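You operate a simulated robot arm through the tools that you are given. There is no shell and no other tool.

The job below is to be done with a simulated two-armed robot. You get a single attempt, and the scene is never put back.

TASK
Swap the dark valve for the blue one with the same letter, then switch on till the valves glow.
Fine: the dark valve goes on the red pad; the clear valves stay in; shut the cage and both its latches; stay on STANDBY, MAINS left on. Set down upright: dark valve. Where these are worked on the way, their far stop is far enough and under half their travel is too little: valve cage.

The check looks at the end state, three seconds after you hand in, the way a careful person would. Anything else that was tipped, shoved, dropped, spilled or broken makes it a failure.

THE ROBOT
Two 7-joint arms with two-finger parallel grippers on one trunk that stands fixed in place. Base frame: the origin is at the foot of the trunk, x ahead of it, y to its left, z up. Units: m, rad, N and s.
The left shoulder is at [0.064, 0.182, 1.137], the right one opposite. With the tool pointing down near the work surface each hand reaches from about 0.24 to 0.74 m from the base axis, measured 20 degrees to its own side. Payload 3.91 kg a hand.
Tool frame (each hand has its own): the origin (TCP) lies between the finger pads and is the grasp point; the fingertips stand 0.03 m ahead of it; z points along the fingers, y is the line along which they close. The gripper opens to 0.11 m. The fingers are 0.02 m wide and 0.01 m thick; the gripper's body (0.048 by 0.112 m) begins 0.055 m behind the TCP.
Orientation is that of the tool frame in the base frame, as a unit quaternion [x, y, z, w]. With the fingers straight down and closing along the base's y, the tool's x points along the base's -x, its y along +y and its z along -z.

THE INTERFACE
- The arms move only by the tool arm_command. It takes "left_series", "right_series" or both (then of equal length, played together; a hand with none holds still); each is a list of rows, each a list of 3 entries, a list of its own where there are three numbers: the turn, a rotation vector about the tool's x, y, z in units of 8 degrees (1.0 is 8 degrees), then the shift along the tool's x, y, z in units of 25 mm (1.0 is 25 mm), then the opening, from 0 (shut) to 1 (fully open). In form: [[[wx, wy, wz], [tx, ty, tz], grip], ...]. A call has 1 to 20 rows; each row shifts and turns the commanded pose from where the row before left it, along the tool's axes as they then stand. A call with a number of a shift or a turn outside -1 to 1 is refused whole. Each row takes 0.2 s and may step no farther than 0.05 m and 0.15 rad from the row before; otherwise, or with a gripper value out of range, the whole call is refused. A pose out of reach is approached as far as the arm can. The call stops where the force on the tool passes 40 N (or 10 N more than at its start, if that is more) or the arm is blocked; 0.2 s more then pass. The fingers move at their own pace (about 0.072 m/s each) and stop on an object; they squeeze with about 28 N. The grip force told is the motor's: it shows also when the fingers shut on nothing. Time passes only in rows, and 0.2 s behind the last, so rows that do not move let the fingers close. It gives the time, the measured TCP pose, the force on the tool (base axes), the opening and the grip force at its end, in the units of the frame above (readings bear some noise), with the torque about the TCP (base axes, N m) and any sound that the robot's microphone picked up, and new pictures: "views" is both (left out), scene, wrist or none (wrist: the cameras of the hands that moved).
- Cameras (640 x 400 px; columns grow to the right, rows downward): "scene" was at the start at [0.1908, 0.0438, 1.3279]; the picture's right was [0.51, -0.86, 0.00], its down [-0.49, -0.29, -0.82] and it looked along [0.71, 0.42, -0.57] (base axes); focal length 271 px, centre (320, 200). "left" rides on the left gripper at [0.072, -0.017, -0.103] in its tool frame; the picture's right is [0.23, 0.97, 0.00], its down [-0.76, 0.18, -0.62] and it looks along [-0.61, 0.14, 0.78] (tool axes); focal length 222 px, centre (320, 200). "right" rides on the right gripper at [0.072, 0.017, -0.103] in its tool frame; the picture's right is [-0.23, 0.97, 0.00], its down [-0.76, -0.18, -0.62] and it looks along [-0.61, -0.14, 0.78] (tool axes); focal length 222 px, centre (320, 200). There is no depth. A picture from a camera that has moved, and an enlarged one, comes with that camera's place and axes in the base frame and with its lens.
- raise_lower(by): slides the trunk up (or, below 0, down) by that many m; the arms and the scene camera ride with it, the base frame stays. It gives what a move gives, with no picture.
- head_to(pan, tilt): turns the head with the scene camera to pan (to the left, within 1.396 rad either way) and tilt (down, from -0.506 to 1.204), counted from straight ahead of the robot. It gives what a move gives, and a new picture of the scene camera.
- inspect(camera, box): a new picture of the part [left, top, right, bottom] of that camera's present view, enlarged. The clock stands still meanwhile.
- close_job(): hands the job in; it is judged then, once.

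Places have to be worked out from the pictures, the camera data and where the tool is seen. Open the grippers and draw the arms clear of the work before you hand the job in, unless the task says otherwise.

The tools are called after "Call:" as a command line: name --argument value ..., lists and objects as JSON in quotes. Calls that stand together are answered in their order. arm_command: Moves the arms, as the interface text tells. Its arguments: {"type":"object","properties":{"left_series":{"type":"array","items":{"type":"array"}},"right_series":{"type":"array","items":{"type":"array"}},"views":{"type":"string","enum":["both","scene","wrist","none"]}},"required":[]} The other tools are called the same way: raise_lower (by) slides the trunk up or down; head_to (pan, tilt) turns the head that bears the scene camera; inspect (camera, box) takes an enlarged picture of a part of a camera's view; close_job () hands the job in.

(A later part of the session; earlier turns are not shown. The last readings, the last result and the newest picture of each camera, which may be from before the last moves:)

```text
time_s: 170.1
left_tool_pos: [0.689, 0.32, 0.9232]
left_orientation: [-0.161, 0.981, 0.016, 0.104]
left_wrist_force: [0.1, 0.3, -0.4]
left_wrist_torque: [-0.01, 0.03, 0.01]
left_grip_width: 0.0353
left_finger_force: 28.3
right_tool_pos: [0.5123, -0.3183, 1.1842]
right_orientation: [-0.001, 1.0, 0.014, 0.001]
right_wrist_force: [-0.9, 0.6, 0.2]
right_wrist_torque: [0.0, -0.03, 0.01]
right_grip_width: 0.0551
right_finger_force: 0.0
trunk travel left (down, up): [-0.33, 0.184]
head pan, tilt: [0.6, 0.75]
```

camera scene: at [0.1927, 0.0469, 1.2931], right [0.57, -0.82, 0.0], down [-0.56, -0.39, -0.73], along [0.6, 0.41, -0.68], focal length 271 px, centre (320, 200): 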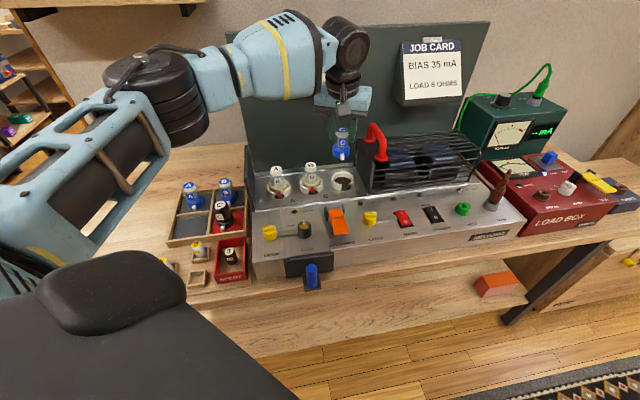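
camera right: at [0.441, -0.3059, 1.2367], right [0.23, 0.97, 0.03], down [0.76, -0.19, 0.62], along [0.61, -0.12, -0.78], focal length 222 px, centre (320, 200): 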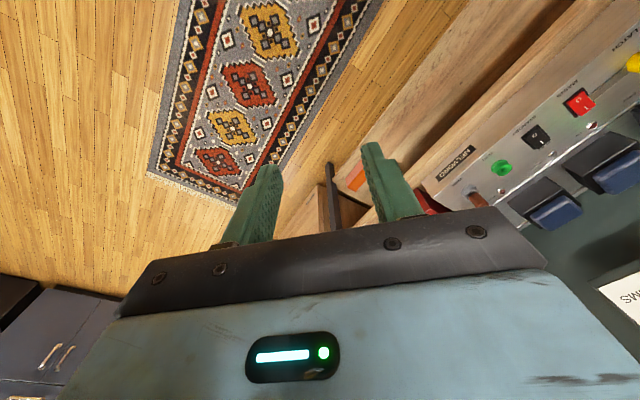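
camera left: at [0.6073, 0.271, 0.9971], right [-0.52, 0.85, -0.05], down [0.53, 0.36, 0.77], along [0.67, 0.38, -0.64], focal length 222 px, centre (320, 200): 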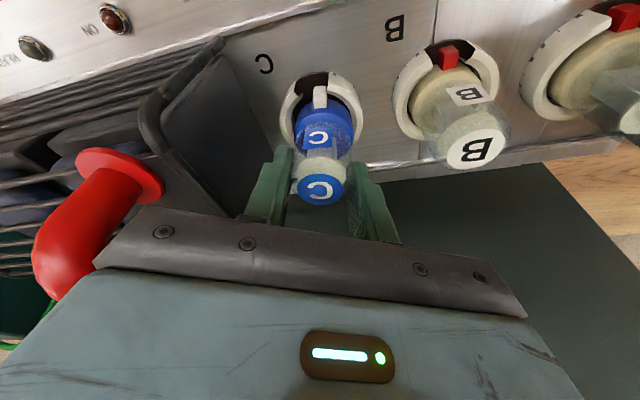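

Call:
arm_command --left_series '[[[0, 0, 0], [0, -0.19, 0], 0], [[0, 0, 0], [0, 0, 0], 0]]' --views "wrist"

Call:
inspect --camera "left" --box '[240, 40, 420, 220]'

Call:
inspect --camera "scene" --box '[290, 100, 400, 180]'

```text
time_s: 170.7
left_tool_pos: [0.6891, 0.3154, 0.9227]
left_orientation: [-0.16, 0.982, 0.017, 0.103]
left_wrist_force: [-0.3, 0.2, -0.5]
left_wrist_torque: [0.05, 0.01, 0.05]
left_grip_width: 0.0357
left_finger_force: 28.3
right_tool_pos: [0.5133, -0.3188, 1.1845]
right_orientation: [-0.001, 1.0, 0.014, 0.0]
right_wrist_force: [-0.3, -0.1, -0.4]
right_wrist_torque: [0.0, 0.03, 0.04]
right_grip_width: 0.0548
right_finger_force: 0.1
trunk travel left (down, up): [-0.33, 0.184]
head pan, tilt: [0.6, 0.75]
camera left: at [0.6082, 0.2688, 1.0087], right [-0.52, 0.85, -0.05], down [0.53, 0.36, 0.77], along [0.67, 0.38, -0.64], focal length 222 px, centre (320, 200)
```

left: 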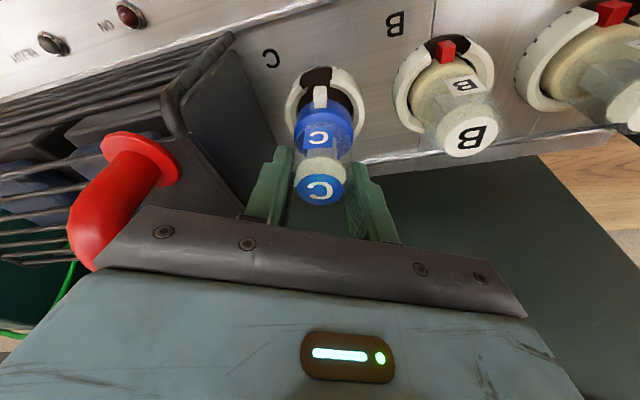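

```text
2.22 times, centred on (330, 130) of left
camera zoom: at [0.6082, 0.2688, 1.0087], right [-0.52, 0.85, -0.05], down [0.53, 0.36, 0.77], along [0.67, 0.38, -0.64], focal length 494 px, centre (298, 356)
```

zoom: 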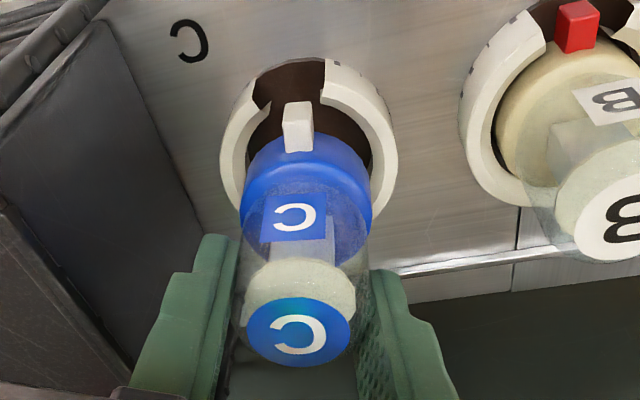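

```text
5.00 times, centred on (345, 140) of scene
camera zoom: at [0.2064, 0.046, 1.2411], right [0.57, -0.82, 0.0], down [-0.56, -0.39, -0.73], along [0.6, 0.41, -0.68], focal length 1353 px, centre (195, 500)
```

zoom: 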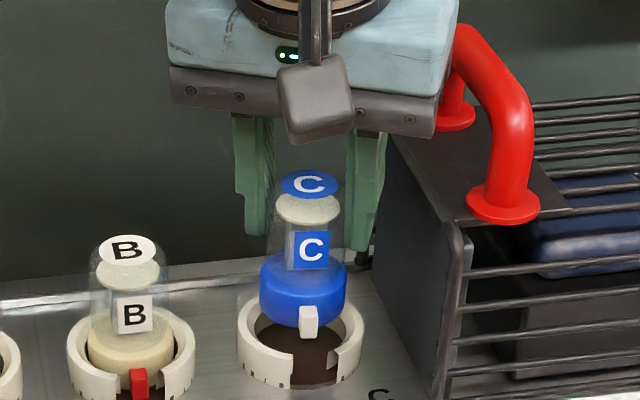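

Aligned now: TCP (0.689,0.3154), matching the pose at which the dark valve was gripped in its socket. I lower slowly in 4 mm steps.

Call:
arm_command --left_series '[[[0, 0, 0], [0.033, 0, 0.157], 0], [[0, 0, 0], [0.033, 0, 0.157], 0], [[0, 0, 0], [0.033, 0, 0.157], 0], [[0, 0, 0], [0.033, 0, 0.157], 0], [[0, 0, 0], [0, 0, 0], 0]]' --views "none"

Call:
inspect --camera "left" --box '[240, 40, 420, 220]'

Call:
inspect --camera "scene" --box '[290, 100, 400, 180]'

```text
time_s: 171.9
left_tool_pos: [0.6895, 0.3155, 0.9065]
left_orientation: [-0.16, 0.982, 0.017, 0.103]
left_wrist_force: [0.8, 0.5, -0.7]
left_wrist_torque: [-0.01, 0.01, 0.01]
left_grip_width: 0.0356
left_finger_force: 27.7
right_tool_pos: [0.5135, -0.3195, 1.1832]
right_orientation: [-0.001, 1.0, 0.014, 0.001]
right_wrist_force: [0.2, -0.3, 0.2]
right_wrist_torque: [0.0, -0.01, -0.01]
right_grip_width: 0.0549
right_finger_force: 0.2
trunk travel left (down, up): [-0.33, 0.184]
head pan, tilt: [0.6, 0.75]
```

```text
2.22 times, centred on (330, 130) of left
camera zoom: at [0.6083, 0.2689, 0.9925], right [-0.52, 0.85, -0.05], down [0.53, 0.36, 0.77], along [0.67, 0.38, -0.64], focal length 494 px, centre (298, 356)
```

zoom: 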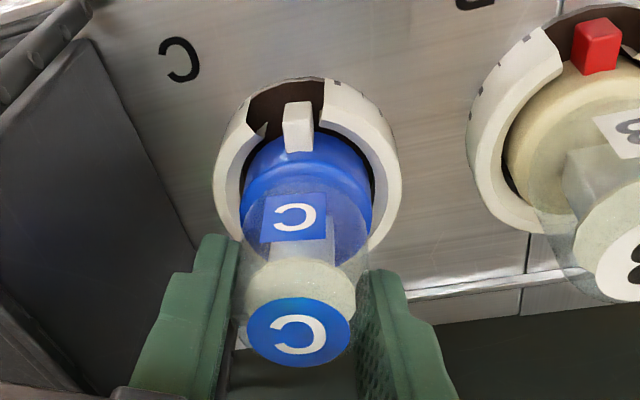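

```text
5.00 times, centred on (345, 140) of scene
camera zoom: at [0.2065, 0.046, 1.2411], right [0.57, -0.82, 0.0], down [-0.56, -0.39, -0.73], along [0.6, 0.41, -0.68], focal length 1353 px, centre (195, 500)
```

zoom: 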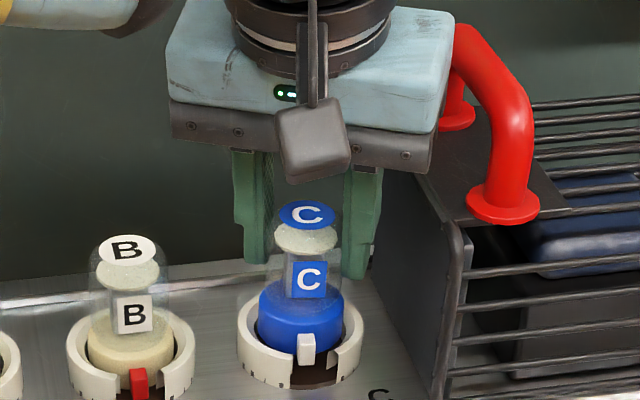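

The base is entering the collar with the key in the gap. I continue in 2 mm steps until it seats.

Call:
arm_command --left_series '[[[0, 0, 0], [0.0166, 0, 0.0785], 0], [[0, 0, 0], [0.0166, 0, 0.0785], 0], [[0, 0, 0], [0.0166, 0, 0.0785], 0], [[0, 0, 0], [0.0166, 0, 0.0785], 0], [[0, 0, 0], [0, 0, 0], 0]]' --views "none"

Call:
inspect --camera "left" --box '[240, 40, 420, 220]'

Call:
inspect --camera "scene" --box '[290, 100, 400, 180]'

```text
time_s: 173.1
left_tool_pos: [0.6901, 0.3151, 0.8994]
left_orientation: [-0.159, 0.982, 0.018, 0.102]
left_wrist_force: [-0.6, 0.9, -0.9]
left_wrist_torque: [-0.01, 0.0, -0.01]
left_grip_width: 0.0355
left_finger_force: 28.0
right_tool_pos: [0.5128, -0.3179, 1.1842]
right_orientation: [-0.001, 1.0, 0.013, 0.001]
right_wrist_force: [-1.0, 0.2, -0.8]
right_wrist_torque: [0.0, 0.0, 0.0]
right_grip_width: 0.055
right_finger_force: 0.1
trunk travel left (down, up): [-0.33, 0.184]
head pan, tilt: [0.6, 0.75]
```

```text
2.22 times, centred on (330, 130) of left
camera zoom: at [0.6084, 0.269, 0.9843], right [-0.52, 0.85, -0.05], down [0.53, 0.36, 0.77], along [0.67, 0.38, -0.64], focal length 494 px, centre (298, 356)
```

zoom: 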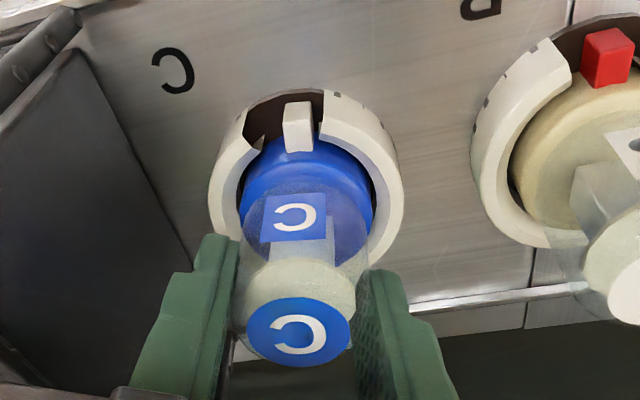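

```text
5.00 times, centred on (345, 140) of scene
camera zoom: at [0.2065, 0.046, 1.2411], right [0.57, -0.82, 0.0], down [-0.56, -0.39, -0.73], along [0.6, 0.41, -0.68], focal length 1353 px, centre (195, 500)
```

zoom: 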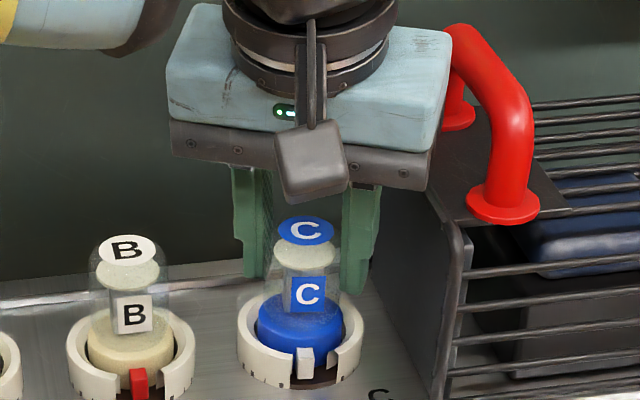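

Call:
arm_command --left_series '[[[0, 0, 0], [0.0166, 0, 0.0785], 0], [[0, 0, 0], [0.0166, 0, 0.0785], 0], [[0, 0, 0], [0.0166, 0, 0.0785], 0], [[0, 0, 0], [0.0166, 0, 0.0785], 0], [[0, 0, 0], [0, 0, 0], 0]]' --views "none"

Call:
inspect --camera "left" --box '[240, 40, 420, 220]'

Call:
inspect --camera "scene" --box '[290, 100, 400, 180]'

```text
time_s: 174.3
left_tool_pos: [0.6899, 0.3148, 0.8928]
left_orientation: [-0.161, 0.981, 0.017, 0.105]
left_wrist_force: [2.8, 2.4, 17.5]
left_wrist_torque: [0.09, -0.1, 0.0]
left_grip_width: 0.0359
left_finger_force: 28.0
right_tool_pos: [0.5127, -0.3203, 1.1839]
right_orientation: [-0.001, 1.0, 0.014, 0.0]
right_wrist_force: [-0.2, -0.4, 0.1]
right_wrist_torque: [-0.02, -0.02, 0.0]
right_grip_width: 0.0551
right_finger_force: 0.0
trunk travel left (down, up): [-0.33, 0.184]
head pan, tilt: [0.6, 0.75]
```

```text
2.22 times, centred on (330, 130) of left
camera zoom: at [0.6075, 0.2687, 0.9779], right [-0.52, 0.85, -0.05], down [0.52, 0.36, 0.77], along [0.67, 0.38, -0.64], focal length 494 px, centre (298, 356)
```

zoom: 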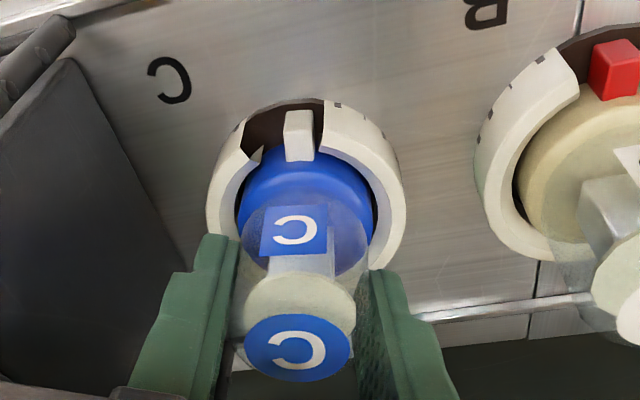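

```text
5.00 times, centred on (345, 140) of scene
camera zoom: at [0.2051, 0.0455, 1.2414], right [0.57, -0.82, 0.0], down [-0.56, -0.39, -0.73], along [0.6, 0.41, -0.68], focal length 1353 px, centre (195, 500)
```

zoom: 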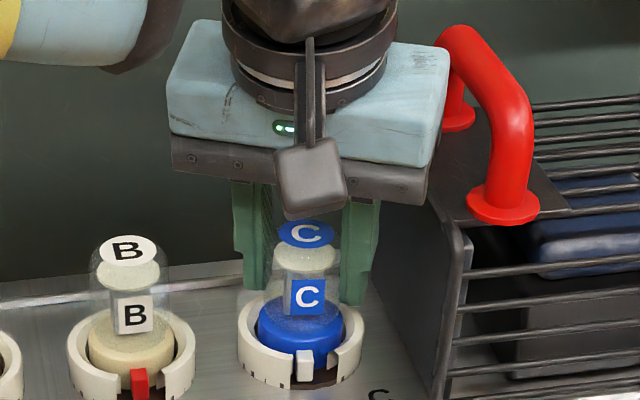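

Contact at 17.5 N and blue C's top is now at the same height as B's (≈0.899). I press slightly more to make sure it's fully home.

Call:
arm_command --left_series '[[[0, 0, 0], [0.0166, 0, 0.0785], 0], [[0, 0, 0], [0.0166, 0, 0.0785], 0], [[0, 0, 0], [0, 0, 0], 0]]' --views "none"

Call:
inspect --camera "scene" --box '[260, 100, 400, 190]'

Call:
inspect --camera "left" --box '[240, 40, 420, 220]'

```text
time_s: 175.1
left_tool_pos: [0.6884, 0.3138, 0.8882]
left_orientation: [-0.16, 0.982, 0.017, 0.103]
left_wrist_force: [0.0, 0.4, 17.9]
left_wrist_torque: [0.0, 0.02, 0.01]
left_grip_width: 0.0355
left_finger_force: 28.2
right_tool_pos: [0.5106, -0.32, 1.1841]
right_orientation: [-0.001, 1.0, 0.014, 0.002]
right_wrist_force: [0.4, 0.7, 0.2]
right_wrist_torque: [0.04, 0.03, 0.01]
right_grip_width: 0.0549
right_finger_force: 0.1
trunk travel left (down, up): [-0.33, 0.184]
head pan, tilt: [0.6, 0.75]
```

```text
4.44 times, centred on (330, 145) of scene
camera zoom: at [0.2048, 0.0453, 1.2415], right [0.57, -0.82, 0.0], down [-0.56, -0.39, -0.73], along [0.6, 0.41, -0.68], focal length 1203 px, centre (276, 444)
```

zoom: 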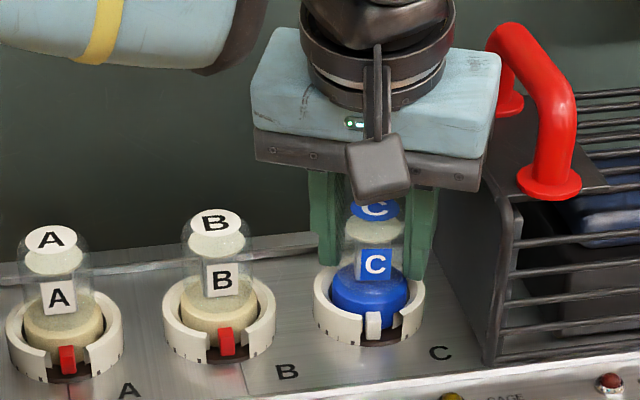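

```text
2.22 times, centred on (330, 130) of left
camera zoom: at [0.607, 0.2682, 0.9733], right [-0.52, 0.85, -0.05], down [0.53, 0.36, 0.77], along [0.67, 0.38, -0.64], focal length 494 px, centre (298, 356)
```

zoom: 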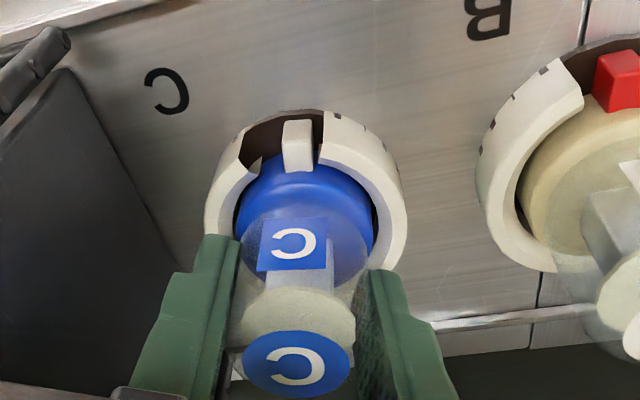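

The hand slid 4.6 mm down along the valve while the valve stayed put, and its label and key heights match B's — it is seated. I release and lift off vertically.

Call:
arm_command --left_series '[[[0, 0, 0], [0, 0, 0], 0.36], [[0, 0, 0], [0, 0, 0], 0.42], [[0, 0, 0], [0, 0, 0], 0.45], [[0, 0, 0], [-0.1, 0, -0.45], 0.45], [[0, 0, 0], [-0.15, 0, -0.7], 0.45], [[0, 0, 0], [-0.15, 0, -0.7], 0.45], [[0, 0, 0], [-0.15, 0, -0.7], 0.45], [[0, 0, 0], [-0.15, 0.3, -0.7], 0.45]]' --views "both"

Call:
inspect --camera "left" --box '[240, 40, 420, 180]'

Call:
inspect --camera "scene" --box '[250, 110, 380, 200]'

```text
time_s: 176.9
left_tool_pos: [0.6883, 0.3223, 0.9705]
left_orientation: [-0.161, 0.981, 0.018, 0.103]
left_wrist_force: [-1.3, 0.2, 0.6]
left_wrist_torque: [0.02, -0.02, 0.02]
left_grip_width: 0.0496
left_finger_force: 0.1
right_tool_pos: [0.5125, -0.3175, 1.1827]
right_orientation: [-0.001, 1.0, 0.014, 0.001]
right_wrist_force: [-0.4, -0.1, -0.6]
right_wrist_torque: [-0.01, -0.02, -0.02]
right_grip_width: 0.0552
right_finger_force: 0.0
trunk travel left (down, up): [-0.33, 0.184]
head pan, tilt: [0.6, 0.75]
camera scene: at [0.2059, 0.0459, 1.2412], right [0.57, -0.82, 0.0], down [-0.56, -0.39, -0.73], along [0.6, 0.41, -0.68], focal length 271 px, centre (320, 200)
camera left: at [0.6063, 0.2763, 1.0564], right [-0.52, 0.85, -0.05], down [0.53, 0.36, 0.77], along [0.67, 0.38, -0.64], focal length 222 px, centre (320, 200)
```

scene: 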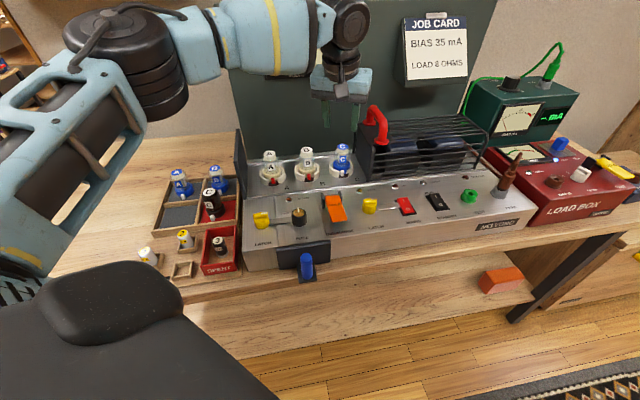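
left: 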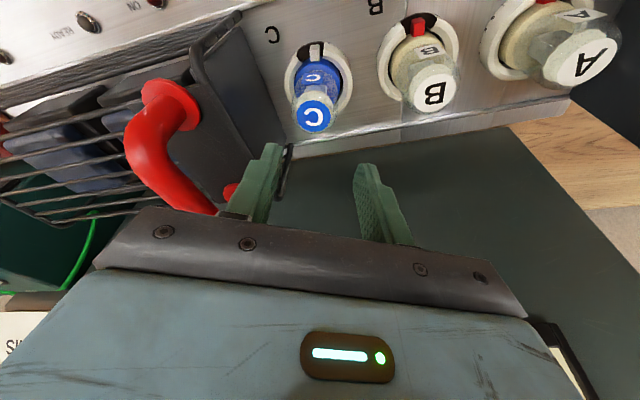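

```text
2.86 times, centred on (330, 110) of left
camera zoom: at [0.6063, 0.2763, 1.0564], right [-0.52, 0.85, -0.05], down [0.53, 0.36, 0.77], along [0.67, 0.38, -0.64], focal length 635 px, centre (291, 457)
```

zoom: 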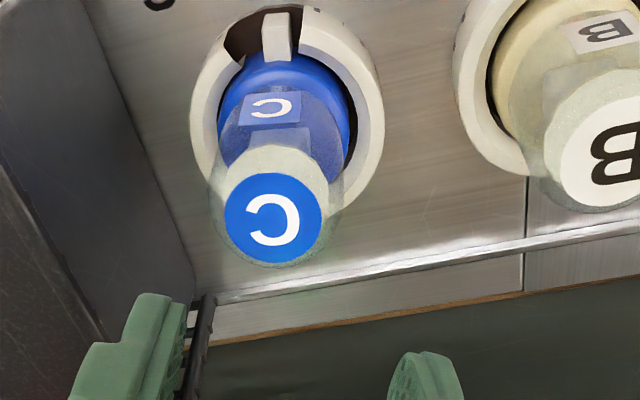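

```text
4.44 times, centred on (315, 155) of scene
camera zoom: at [0.2059, 0.0459, 1.2412], right [0.57, -0.82, 0.0], down [-0.56, -0.39, -0.73], along [0.6, 0.41, -0.68], focal length 1203 px, centre (342, 400)
```

zoom: 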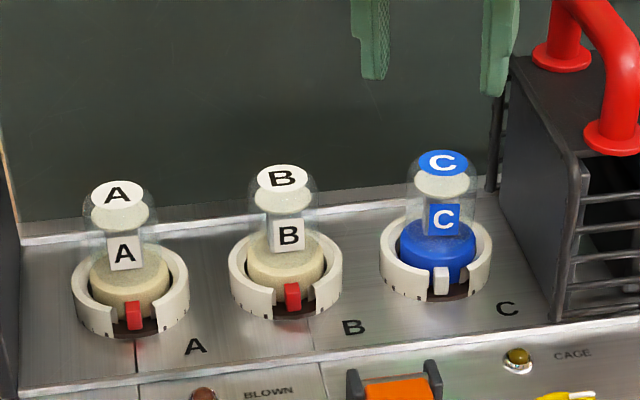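

Blue C sits level with A and B, key in the gap. Now I close the cage: I raise the hand, re-create the tilted posture used before and come above the handle.

Call:
arm_command --left_series '[[[0, 0, 0], [0.074, 0.165, -0.83], 0.5], [[0, 0, 0], [0.074, 0.165, -0.83], 0.5], [[0, 0, 0], [0.074, 0.165, -0.83], 0.5], [[0, 0, 0], [0.074, 0.165, -0.83], 0.5], [[0.511, 0, -0.446], [0, 0, 0], 0.5], [[0.511, 0, -0.446], [0, 0, 0], 0.5], [[0.511, 0, -0.446], [0, 0, 0], 0.5], [[0.511, 0, -0.446], [0, 0, 0], 0.5], [[0.511, 0, -0.446], [0, 0, 0], 0.5], [[0.511, 0, -0.446], [0, 0, 0], 0.5], [[0.511, 0, -0.446], [0, 0, 0], 0.5], [[0.511, 0, -0.446], [0, 0, 0], 0.5], [[0, 0, 0], [0, 0, 0], 0.5]]' --views "both"

```text
time_s: 179.7
left_tool_pos: [0.6591, 0.3295, 1.0487]
left_orientation: [-0.359, 0.877, -0.283, 0.144]
left_wrist_force: [0.3, 0.7, -0.5]
left_wrist_torque: [0.01, 0.03, -0.02]
left_grip_width: 0.0552
left_finger_force: 0.0
right_tool_pos: [0.5118, -0.3192, 1.183]
right_orientation: [-0.001, 1.0, 0.014, 0.002]
right_wrist_force: [0.1, -0.1, 0.6]
right_wrist_torque: [0.04, 0.02, 0.01]
right_grip_width: 0.055
right_finger_force: 0.0
trunk travel left (down, up): [-0.33, 0.184]
head pan, tilt: [0.6, 0.75]
camera scene: at [0.2065, 0.0459, 1.2411], right [0.57, -0.82, 0.0], down [-0.56, -0.39, -0.73], along [0.6, 0.41, -0.68], focal length 271 px, centre (320, 200)
camera left: at [0.5717, 0.3084, 1.1384], right [-0.69, 0.4, -0.6], down [0.15, 0.89, 0.43], along [0.7, 0.21, -0.68], focal length 222 px, centre (320, 200)
```

scene: 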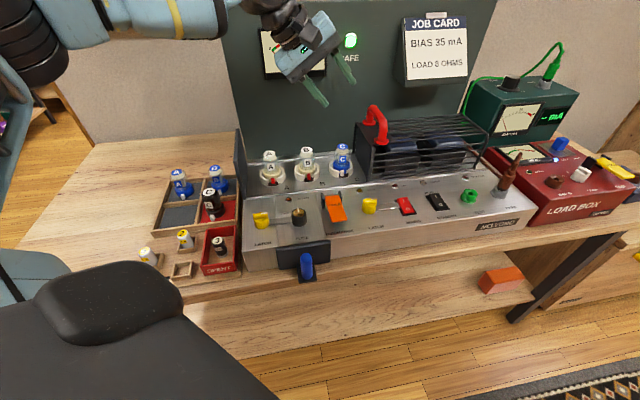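
left: 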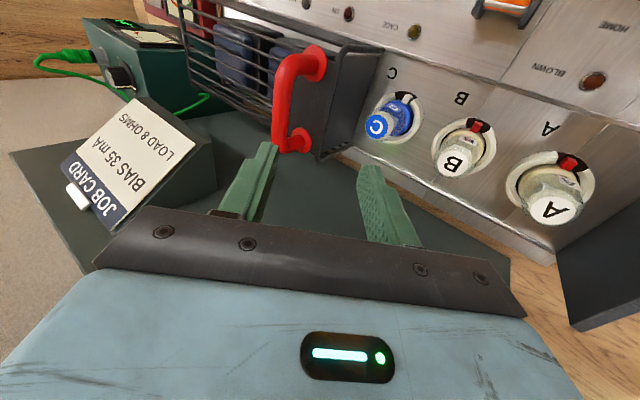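

Call:
arm_command --left_series '[[[0, 0, 0], [0.16, -0.66, 0.52], 0.5], [[0, 0, 0], [0.16, -0.66, 0.52], 0.5], [[0, 0, 0], [0.16, -0.66, 0.52], 0.5], [[0, 0, 0], [0, 0, 0], 0.5]]' --views "both"

Call:
inspect --camera "scene" --box '[290, 20, 450, 180]'

```text
time_s: 180.7
left_tool_pos: [0.6964, 0.2773, 1.0464]
left_orientation: [-0.359, 0.877, -0.283, 0.145]
left_wrist_force: [0.4, 0.4, -0.2]
left_wrist_torque: [0.02, 0.0, -0.01]
left_grip_width: 0.0548
left_finger_force: 0.0
right_tool_pos: [0.5123, -0.3181, 1.1837]
right_orientation: [0.0, 1.0, 0.014, 0.001]
right_wrist_force: [0.7, -0.4, 0.6]
right_wrist_torque: [-0.01, -0.02, 0.01]
right_grip_width: 0.055
right_finger_force: 0.1
trunk travel left (down, up): [-0.33, 0.184]
head pan, tilt: [0.6, 0.75]
camera scene: at [0.2062, 0.0463, 1.2412], right [0.57, -0.82, 0.0], down [-0.56, -0.39, -0.73], along [0.6, 0.41, -0.68], focal length 271 px, centre (320, 200)
camera left: at [0.6076, 0.2553, 1.136], right [-0.69, 0.41, -0.6], down [0.15, 0.89, 0.43], along [0.71, 0.21, -0.68], focal length 222 px, centre (320, 200)
```

scene: 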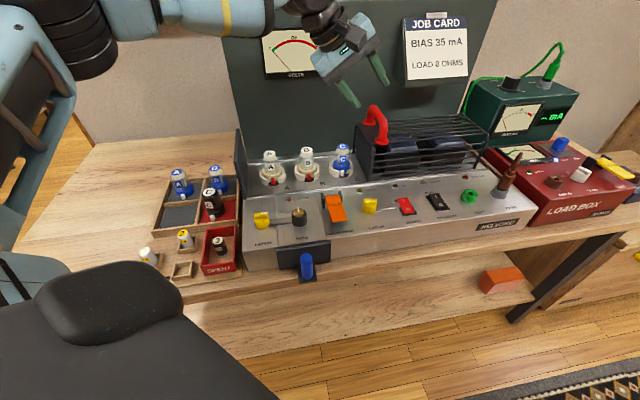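
left: 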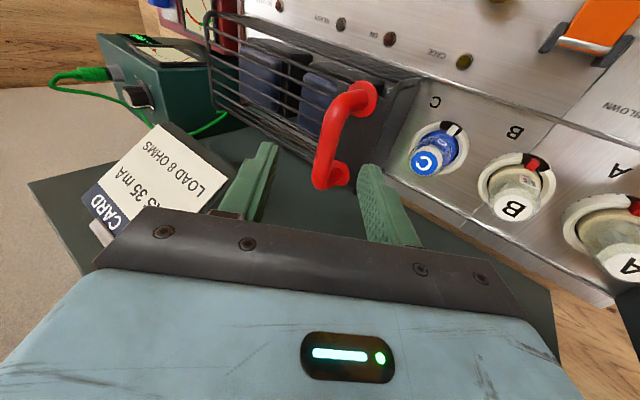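

```text
2.50 times, centred on (370, 100) of scene
camera zoom: at [0.2062, 0.0463, 1.2412], right [0.57, -0.82, 0.0], down [-0.56, -0.39, -0.73], along [0.6, 0.41, -0.68], focal length 676 px, centre (195, 450)
```

zoom: 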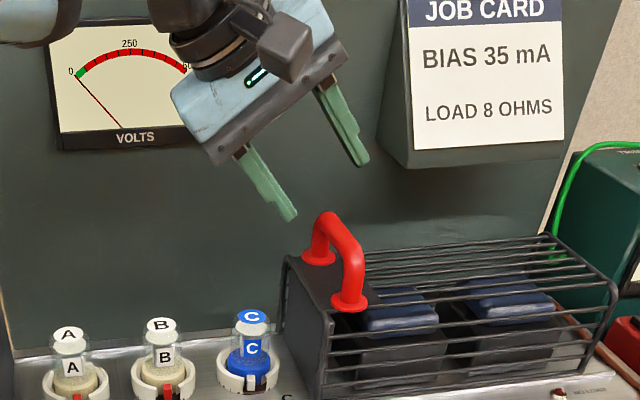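

The bar lies between the fingers' lines. I insert along the tool axis around the bar.

Call:
arm_command --left_series '[[[0, 0, 0], [0, 0, 0.9], 0.5], [[0, 0, 0], [0, 0, 0.9], 0.5], [[0, 0, 0], [0, 0, 0.9], 0.5], [[0, 0, 0], [0, 0, 0.9], 0.5], [[0, 0, 0], [0, 0, 0], 0.4]]' --views "wrist"

Call:
inspect --camera "scene" --box '[290, 20, 450, 180]'

```text
time_s: 181.9
left_tool_pos: [0.7383, 0.2418, 0.975]
left_orientation: [-0.359, 0.877, -0.283, 0.146]
left_wrist_force: [0.4, 0.9, -0.8]
left_wrist_torque: [0.01, -0.02, 0.02]
left_grip_width: 0.044
left_finger_force: 0.1
right_tool_pos: [0.5126, -0.3172, 1.1836]
right_orientation: [-0.001, 1.0, 0.014, 0.001]
right_wrist_force: [0.4, -0.7, 0.8]
right_wrist_torque: [0.01, 0.01, -0.02]
right_grip_width: 0.055
right_finger_force: 0.1
trunk travel left (down, up): [-0.33, 0.184]
head pan, tilt: [0.6, 0.75]
camera left: at [0.6494, 0.2194, 1.0649], right [-0.69, 0.41, -0.6], down [0.15, 0.89, 0.43], along [0.71, 0.21, -0.68], focal length 222 px, centre (320, 200)
```

left: 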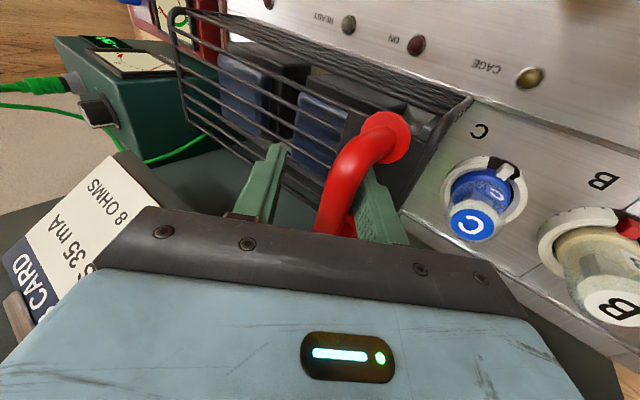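

```text
2.50 times, centred on (370, 100) of scene
camera zoom: at [0.206, 0.0458, 1.2412], right [0.57, -0.82, 0.0], down [-0.56, -0.39, -0.73], along [0.6, 0.41, -0.68], focal length 676 px, centre (195, 450)
```

zoom: 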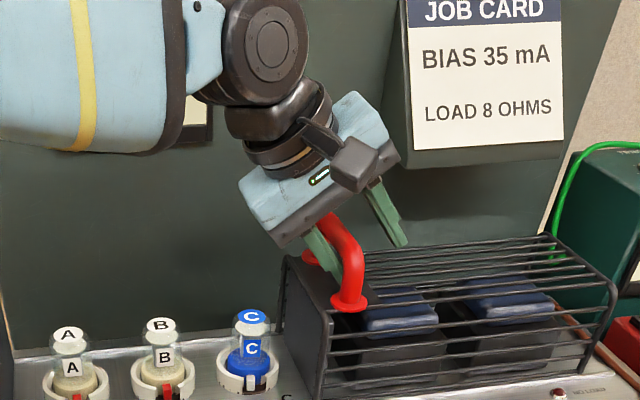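

Fingers are around the bar. I pull the cage left along the unit, in 15 mm steps.

Call:
arm_command --left_series '[[[0, 0, 0], [-0.006, 0.481, -0.358], 0.35], [[0, 0, 0], [-0.006, 0.481, -0.358], 0.3], [[0, 0, 0], [-0.006, 0.481, -0.358], 0.3], [[0, 0, 0], [-0.006, 0.481, -0.358], 0.3], [[0, 0, 0], [-0.006, 0.481, -0.358], 0.3], [[0, 0, 0], [-0.006, 0.481, -0.358], 0.3], [[0, 0, 0], [-0.006, 0.481, -0.358], 0.3], [[0, 0, 0], [-0.006, 0.481, -0.358], 0.3], [[0, 0, 0], [0, 0, 0], 0.3]]' --views "both"

```text
time_s: 183.9
left_tool_pos: [0.6528, 0.3269, 0.9739]
left_orientation: [-0.358, 0.878, -0.282, 0.144]
left_wrist_force: [-0.2, 0.4, -0.5]
left_wrist_torque: [-0.04, 0.0, 0.01]
left_grip_width: 0.0332
left_finger_force: 0.2
right_tool_pos: [0.5118, -0.3187, 1.1822]
right_orientation: [0.0, 1.0, 0.015, 0.001]
right_wrist_force: [-0.1, -0.4, 0.4]
right_wrist_torque: [0.0, -0.01, 0.01]
right_grip_width: 0.055
right_finger_force: 0.1
trunk travel left (down, up): [-0.33, 0.184]
head pan, tilt: [0.6, 0.75]
camera scene: at [0.2067, 0.0458, 1.2411], right [0.57, -0.82, 0.0], down [-0.56, -0.39, -0.73], along [0.6, 0.41, -0.68], focal length 271 px, centre (320, 200)
camera left: at [0.5647, 0.3053, 1.0638], right [-0.69, 0.41, -0.59], down [0.15, 0.89, 0.43], along [0.7, 0.21, -0.68], focal length 222 px, centre (320, 200)
```

scene: 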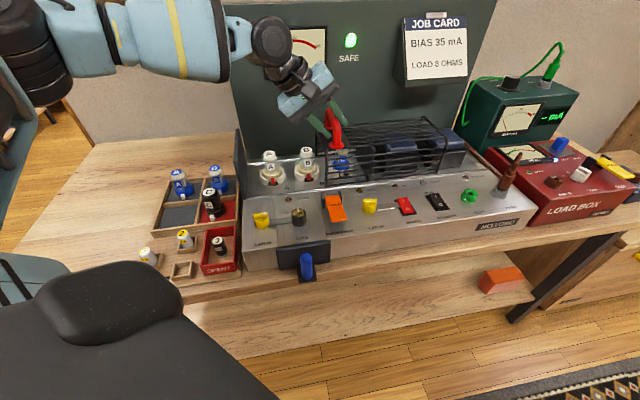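
left: 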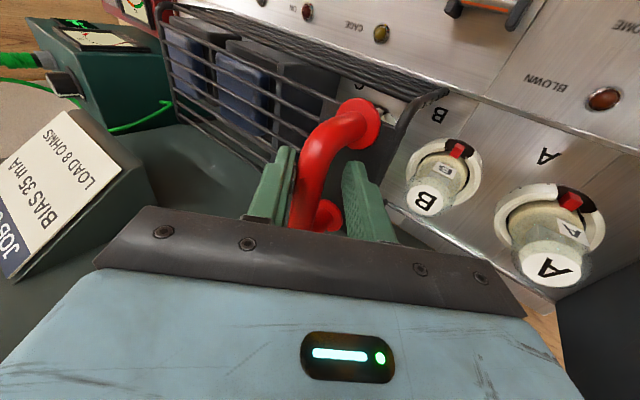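

It slides smoothly and clears the blue valve. I continue.

Call:
arm_command --left_series '[[[0, 0, 0], [-0.006, 0.481, -0.358], 0.3], [[0, 0, 0], [-0.006, 0.481, -0.358], 0.3], [[0, 0, 0], [-0.006, 0.481, -0.358], 0.3], [[0, 0, 0], [-0.006, 0.481, -0.358], 0.3], [[0, 0, 0], [-0.006, 0.481, -0.358], 0.3], [[0, 0, 0], [-0.006, 0.481, -0.358], 0.3], [[0, 0, 0], [-0.006, 0.481, -0.358], 0.3], [[0, 0, 0], [-0.006, 0.481, -0.358], 0.3], [[0, 0, 0], [-0.006, 0.481, -0.358], 0.3], [[0, 0, 0], [0, 0, 0], 0.3]]' --views "both"

Call:
inspect --camera "scene" --box '[220, 80, 400, 230]'

```text
time_s: 186.1
left_tool_pos: [0.5576, 0.4219, 0.9719]
left_orientation: [-0.359, 0.878, -0.283, 0.144]
left_wrist_force: [-0.6, 0.1, 0.0]
left_wrist_torque: [-0.01, 0.02, -0.05]
left_grip_width: 0.033
left_finger_force: 0.1
right_tool_pos: [0.5128, -0.3191, 1.1836]
right_orientation: [-0.001, 1.0, 0.015, 0.002]
right_wrist_force: [0.1, -0.1, -0.3]
right_wrist_torque: [-0.02, -0.03, -0.01]
right_grip_width: 0.0552
right_finger_force: 0.0
trunk travel left (down, up): [-0.33, 0.184]
head pan, tilt: [0.6, 0.75]
camera scene: at [0.2066, 0.0458, 1.2411], right [0.57, -0.82, 0.0], down [-0.56, -0.39, -0.73], along [0.6, 0.41, -0.68], focal length 271 px, centre (320, 200)
camera left: at [0.4696, 0.3998, 1.0623], right [-0.69, 0.41, -0.6], down [0.15, 0.89, 0.43], along [0.7, 0.21, -0.68], focal length 222 px, centre (320, 200)
```

scene: 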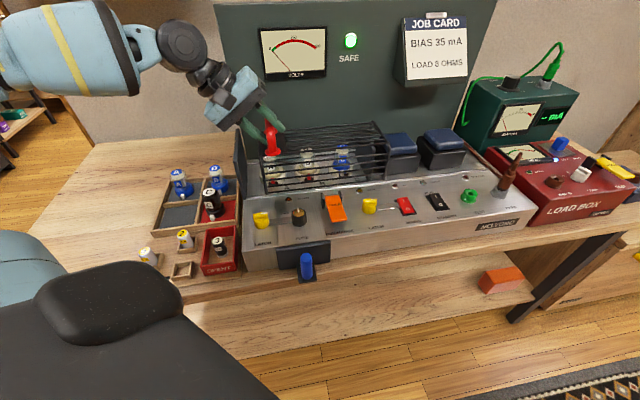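
left: 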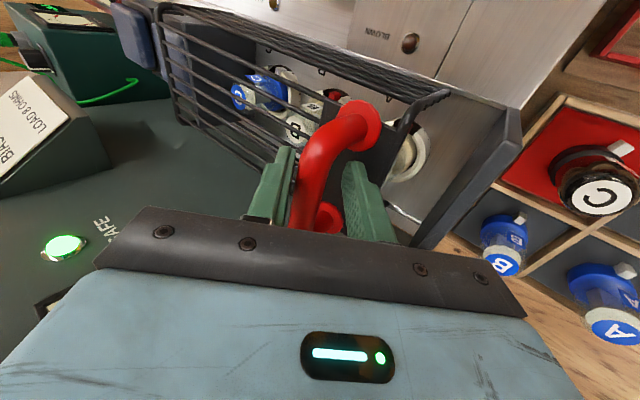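

```text
2.67 times, centred on (310, 155) of scene
camera zoom: at [0.2066, 0.0458, 1.2411], right [0.57, -0.82, 0.0], down [-0.56, -0.39, -0.73], along [0.6, 0.41, -0.68], focal length 722 px, centre (347, 320)
```

zoom: 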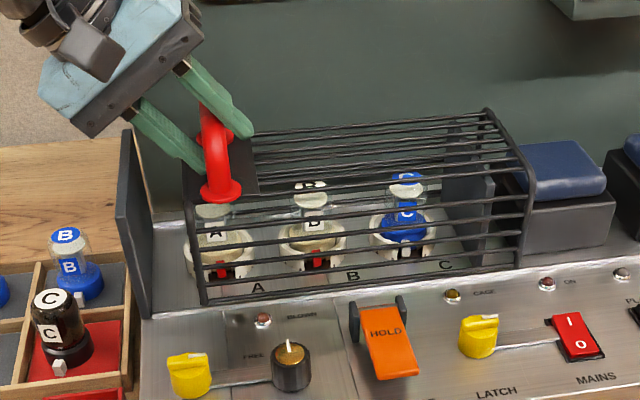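

About 3 cm to go. I pull on in smaller steps until the cage meets the left plate.

Call:
arm_command --left_series '[[[0, 0, 0], [-0.004, 0.32, -0.239], 0.3], [[0, 0, 0], [-0.004, 0.32, -0.239], 0.3], [[0, 0, 0], [-0.004, 0.16, -0.12], 0.3], [[0, 0, 0], [-0.004, 0.16, -0.12], 0.3], [[0, 0, 0], [0, 0, 0], 0.3]]' --views "none"

Call:
arm_command --left_series '[[[0, 0, 0], [-0.002, 0.1, -0.075], 0.3], [[0, 0, 0], [-0.002, 0.1, -0.075], 0.3], [[0, 0, 0], [-0.002, 0.1, -0.075], 0.3], [[0, 0, 0], [0, 0, 0], 0.3]]' --views "wrist"

Call:
inspect --camera "scene" --box '[220, 80, 400, 230]'

```text
time_s: 187.3
left_tool_pos: [0.5367, 0.4418, 0.9743]
left_orientation: [-0.357, 0.879, -0.282, 0.146]
left_wrist_force: [1.2, -1.4, 0.0]
left_wrist_torque: [0.05, 0.02, 0.03]
left_grip_width: 0.0334
left_finger_force: 0.3
right_tool_pos: [0.5127, -0.3187, 1.1825]
right_orientation: [-0.001, 1.0, 0.014, 0.001]
right_wrist_force: [-0.1, -0.1, 0.6]
right_wrist_torque: [0.03, 0.01, -0.02]
right_grip_width: 0.0547
right_finger_force: 0.0
trunk travel left (down, up): [-0.33, 0.184]
head pan, tilt: [0.6, 0.75]
```

```text
time_s: 188.3
left_tool_pos: [0.5307, 0.4493, 0.9736]
left_orientation: [-0.358, 0.878, -0.282, 0.145]
left_wrist_force: [1.4, -0.2, 0.4]
left_wrist_torque: [-0.02, -0.04, -0.01]
left_grip_width: 0.0337
left_finger_force: 1.4
right_tool_pos: [0.512, -0.3174, 1.1828]
right_orientation: [0.0, 1.0, 0.014, 0.001]
right_wrist_force: [-0.9, 0.1, -0.3]
right_wrist_torque: [0.0, 0.02, 0.01]
right_grip_width: 0.0549
right_finger_force: 0.1
trunk travel left (down, up): [-0.33, 0.184]
head pan, tilt: [0.6, 0.75]
camera left: at [0.4421, 0.4277, 1.0632], right [-0.69, 0.41, -0.6], down [0.15, 0.89, 0.43], along [0.71, 0.21, -0.68], focal length 222 px, centre (320, 200)
```

left: 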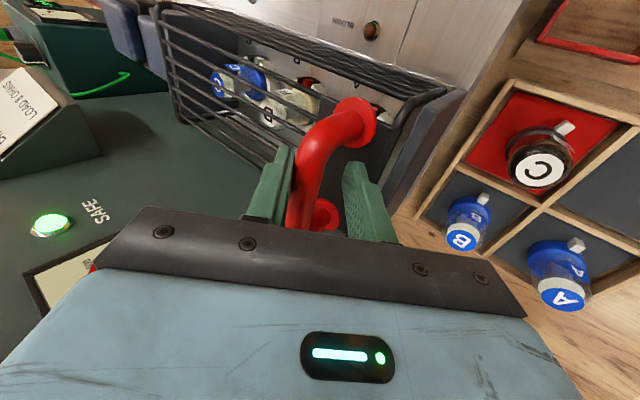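

```text
2.67 times, centred on (310, 155) of scene
camera zoom: at [0.2064, 0.0458, 1.2411], right [0.57, -0.82, 0.0], down [-0.56, -0.39, -0.73], along [0.6, 0.41, -0.68], focal length 722 px, centre (347, 320)
```

zoom: 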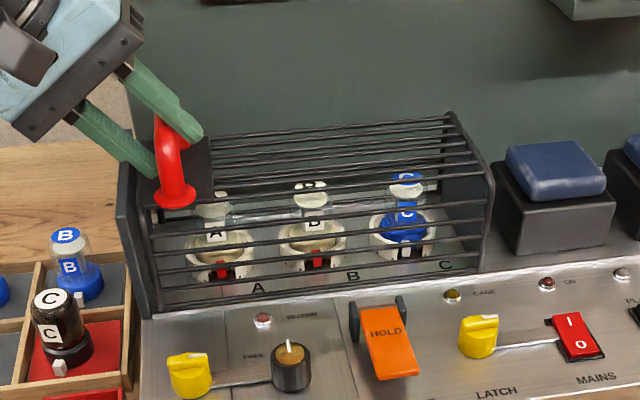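

Nearly shut; force is still ~1 N. I keep pulling gently until contact.

Call:
arm_command --left_series '[[[0, 0, 0], [-0.001, 0.08, -0.06], 0.3], [[0, 0, 0], [-0.001, 0.08, -0.06], 0.3], [[0, 0, 0], [-0.001, 0.08, -0.06], 0.3], [[0, 0, 0], [0, 0, 0], 0.3]]' --views "none"

Call:
inspect --camera "scene" --box '[220, 80, 400, 230]'

```text
time_s: 189.3
left_tool_pos: [0.5264, 0.4541, 0.9741]
left_orientation: [-0.359, 0.877, -0.283, 0.145]
left_wrist_force: [10.1, -8.0, 5.8]
left_wrist_torque: [-0.11, -0.07, 0.13]
left_grip_width: 0.0397
left_finger_force: 7.1
right_tool_pos: [0.5126, -0.3197, 1.183]
right_orientation: [-0.001, 1.0, 0.014, 0.0]
right_wrist_force: [1.0, 0.1, -0.1]
right_wrist_torque: [0.02, 0.0, -0.01]
right_grip_width: 0.0549
right_finger_force: 0.1
trunk travel left (down, up): [-0.33, 0.184]
head pan, tilt: [0.6, 0.75]
```

```text
2.67 times, centred on (310, 155) of scene
camera zoom: at [0.2072, 0.0447, 1.2411], right [0.57, -0.82, 0.0], down [-0.56, -0.38, -0.73], along [0.6, 0.41, -0.68], focal length 722 px, centre (347, 320)
```

zoom: 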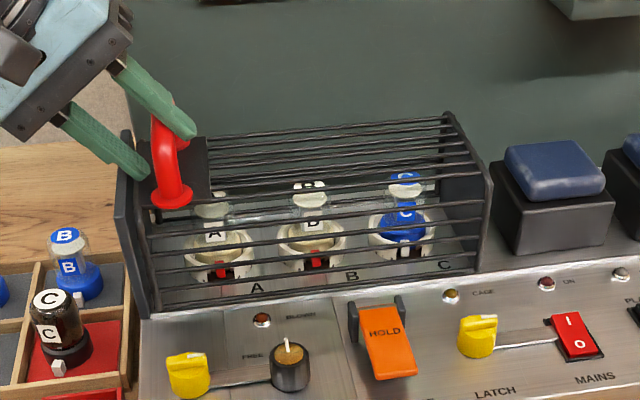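

The cage has met its stop (13 N). I ease off, withdraw the fingers along their axis, and turn the tool to vertical with 45° yaw for the left latch.

Call:
arm_command --left_series '[[[0, 0, 0], [0, -0.2, 0.15], 0.45], [[0, 0, 0], [0, 0, 0], 0.5], [[0, 0, 0], [0, 0, -0.9], 0.5], [[0, 0, 0], [0, 0, -1], 0.5], [[0, 0, 0], [0, 0, -1], 0.5], [[0, 0, 0], [0, 0, -1], 0.5], [[0, 0, 0], [0, 0, 0], 0.5]]' --views "none"

Call:
arm_command --left_series '[[[-0.277, 0.326, 0.897], [0, 0, 0], 0.5], [[-0.277, 0.326, 0.897], [0, 0, 0], 0.5], [[-0.277, 0.326, 0.897], [0, 0, 0], 0.5], [[-0.277, 0.326, 0.897], [0, 0, 0], 0.5], [[-0.277, 0.326, 0.897], [0, 0, 0], 0.5], [[-0.277, 0.326, 0.897], [0, 0, 0], 0.5], [[-0.277, 0.326, 0.897], [0, 0, 0], 0.5], [[-0.277, 0.326, 0.897], [0, 0, 0], 0.5], [[-0.277, 0.326, 0.897], [0, 0, 0], 0.5], [[-0.277, 0.326, 0.897], [0, 0, 0], 0.5], [[-0.277, 0.326, 0.897], [0, 0, 0], 0.5], [[-0.277, 0.326, 0.897], [0, 0, 0], 0.5], [[0, 0, 0], [0, 0, 0], 0.5]]' --views "both"

Call:
inspect --camera "scene" --box '[220, 80, 400, 230]'

```text
time_s: 190.9
left_tool_pos: [0.4838, 0.4897, 1.0508]
left_orientation: [-0.359, 0.878, -0.282, 0.144]
left_wrist_force: [-0.2, -0.2, 0.0]
left_wrist_torque: [0.02, -0.01, -0.04]
left_grip_width: 0.0549
left_finger_force: 0.1
right_tool_pos: [0.5131, -0.3184, 1.1837]
right_orientation: [-0.001, 1.0, 0.013, 0.001]
right_wrist_force: [0.4, 0.5, 0.2]
right_wrist_torque: [0.0, -0.01, 0.0]
right_grip_width: 0.0551
right_finger_force: 0.1
trunk travel left (down, up): [-0.33, 0.184]
head pan, tilt: [0.6, 0.75]
```

```text
time_s: 193.7
left_tool_pos: [0.4841, 0.4894, 1.0511]
left_orientation: [0.384, 0.923, 0.0, -0.002]
left_wrist_force: [-0.3, -0.6, 0.1]
left_wrist_torque: [-0.03, 0.01, -0.04]
left_grip_width: 0.055
left_finger_force: 0.0
right_tool_pos: [0.5117, -0.319, 1.184]
right_orientation: [0.0, 1.0, 0.013, 0.001]
right_wrist_force: [1.1, -0.3, -0.2]
right_wrist_torque: [-0.04, -0.04, 0.03]
right_grip_width: 0.0552
right_finger_force: 0.0
trunk travel left (down, up): [-0.33, 0.184]
head pan, tilt: [0.6, 0.75]
camera scene: at [0.2064, 0.0461, 1.2411], right [0.57, -0.82, 0.0], down [-0.56, -0.39, -0.73], along [0.6, 0.41, -0.68], focal length 271 px, centre (320, 200)
camera left: at [0.4224, 0.5269, 1.155], right [0.53, 0.85, 0.0], down [0.66, -0.42, 0.62], along [0.53, -0.33, -0.78], focal length 222 px, centre (320, 200)
```

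scene: 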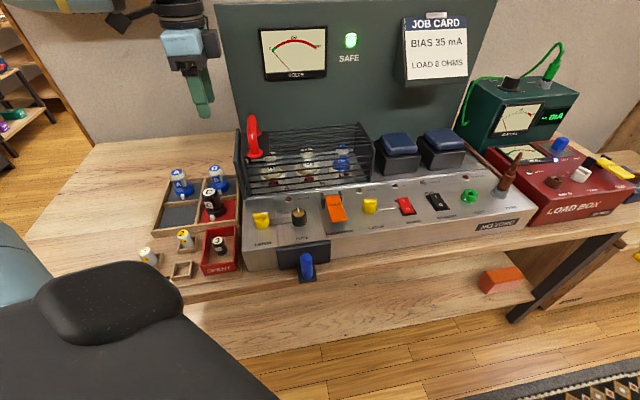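
left: 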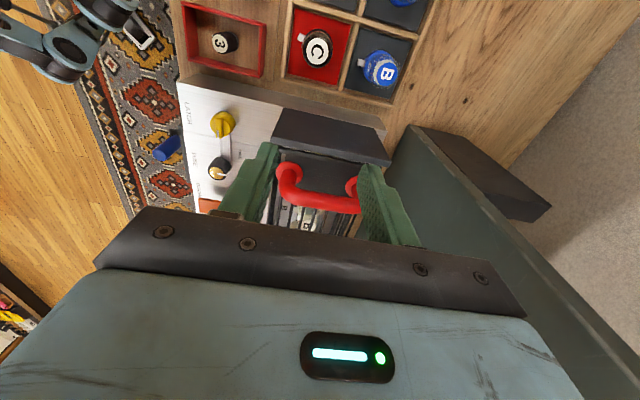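

```text
2.67 times, centred on (310, 155) of scene
camera zoom: at [0.2064, 0.0461, 1.2411], right [0.57, -0.82, 0.0], down [-0.56, -0.39, -0.73], along [0.6, 0.41, -0.68], focal length 722 px, centre (347, 320)
```

zoom: 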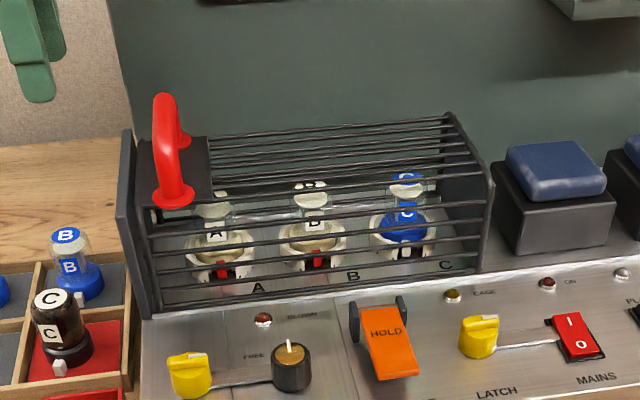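

The cage looks shut. I move over the left latch and grip its knob (yaw 45° so the fingers avoid the tongue).

Call:
arm_command --left_series '[[[0, 0, 0], [-0.453, -0.832, 0], 0.5], [[0, 0, 0], [-0.453, -0.832, 0], 0.5], [[0, 0, 0], [-0.453, -0.832, 0], 0.5], [[0, 0, 0], [-0.453, -0.832, 0], 0.5], [[0, 0, 0], [-0.453, -0.832, 0], 0.5], [[0, 0, 0], [-0.453, -0.832, 0], 0.5], [[0, 0, 0], [0, 0, 0.9], 0.5], [[0, 0, 0], [0, 0, 0.9], 0.5], [[0, 0, 0], [0, 0, 0.9], 0.5], [[0, 0, 0], [0, 0, 0.9], 0.5], [[0, 0, 0], [0, 0, 0], 0.5]]' --views "wrist"

Call:
inspect --camera "left" --box '[220, 60, 420, 200]'

```text
time_s: 196.1
left_tool_pos: [0.4438, 0.3531, 0.9616]
left_orientation: [0.385, 0.923, 0.001, -0.001]
left_wrist_force: [0.3, 0.1, -0.7]
left_wrist_torque: [-0.03, 0.02, -0.03]
left_grip_width: 0.0549
left_finger_force: 0.0
right_tool_pos: [0.5133, -0.3192, 1.1833]
right_orientation: [0.0, 1.0, 0.014, 0.001]
right_wrist_force: [0.6, 0.5, 0.5]
right_wrist_torque: [0.01, 0.01, -0.03]
right_grip_width: 0.0549
right_finger_force: 0.1
trunk travel left (down, up): [-0.33, 0.184]
head pan, tilt: [0.6, 0.75]
camera left: at [0.3813, 0.3914, 1.0647], right [0.53, 0.85, 0.0], down [0.66, -0.42, 0.62], along [0.53, -0.33, -0.78], focal length 222 px, centre (320, 200)
```

left: 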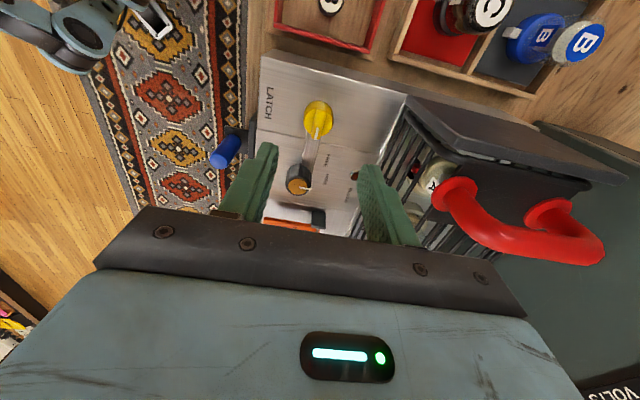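

```text
2.86 times, centred on (320, 130) of left
camera zoom: at [0.3813, 0.3914, 1.0647], right [0.53, 0.85, 0.0], down [0.66, -0.42, 0.62], along [0.53, -0.33, -0.78], focal length 635 px, centre (320, 400)
```

zoom: 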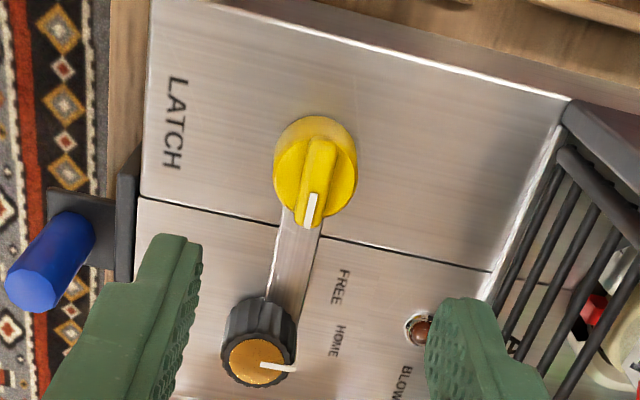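

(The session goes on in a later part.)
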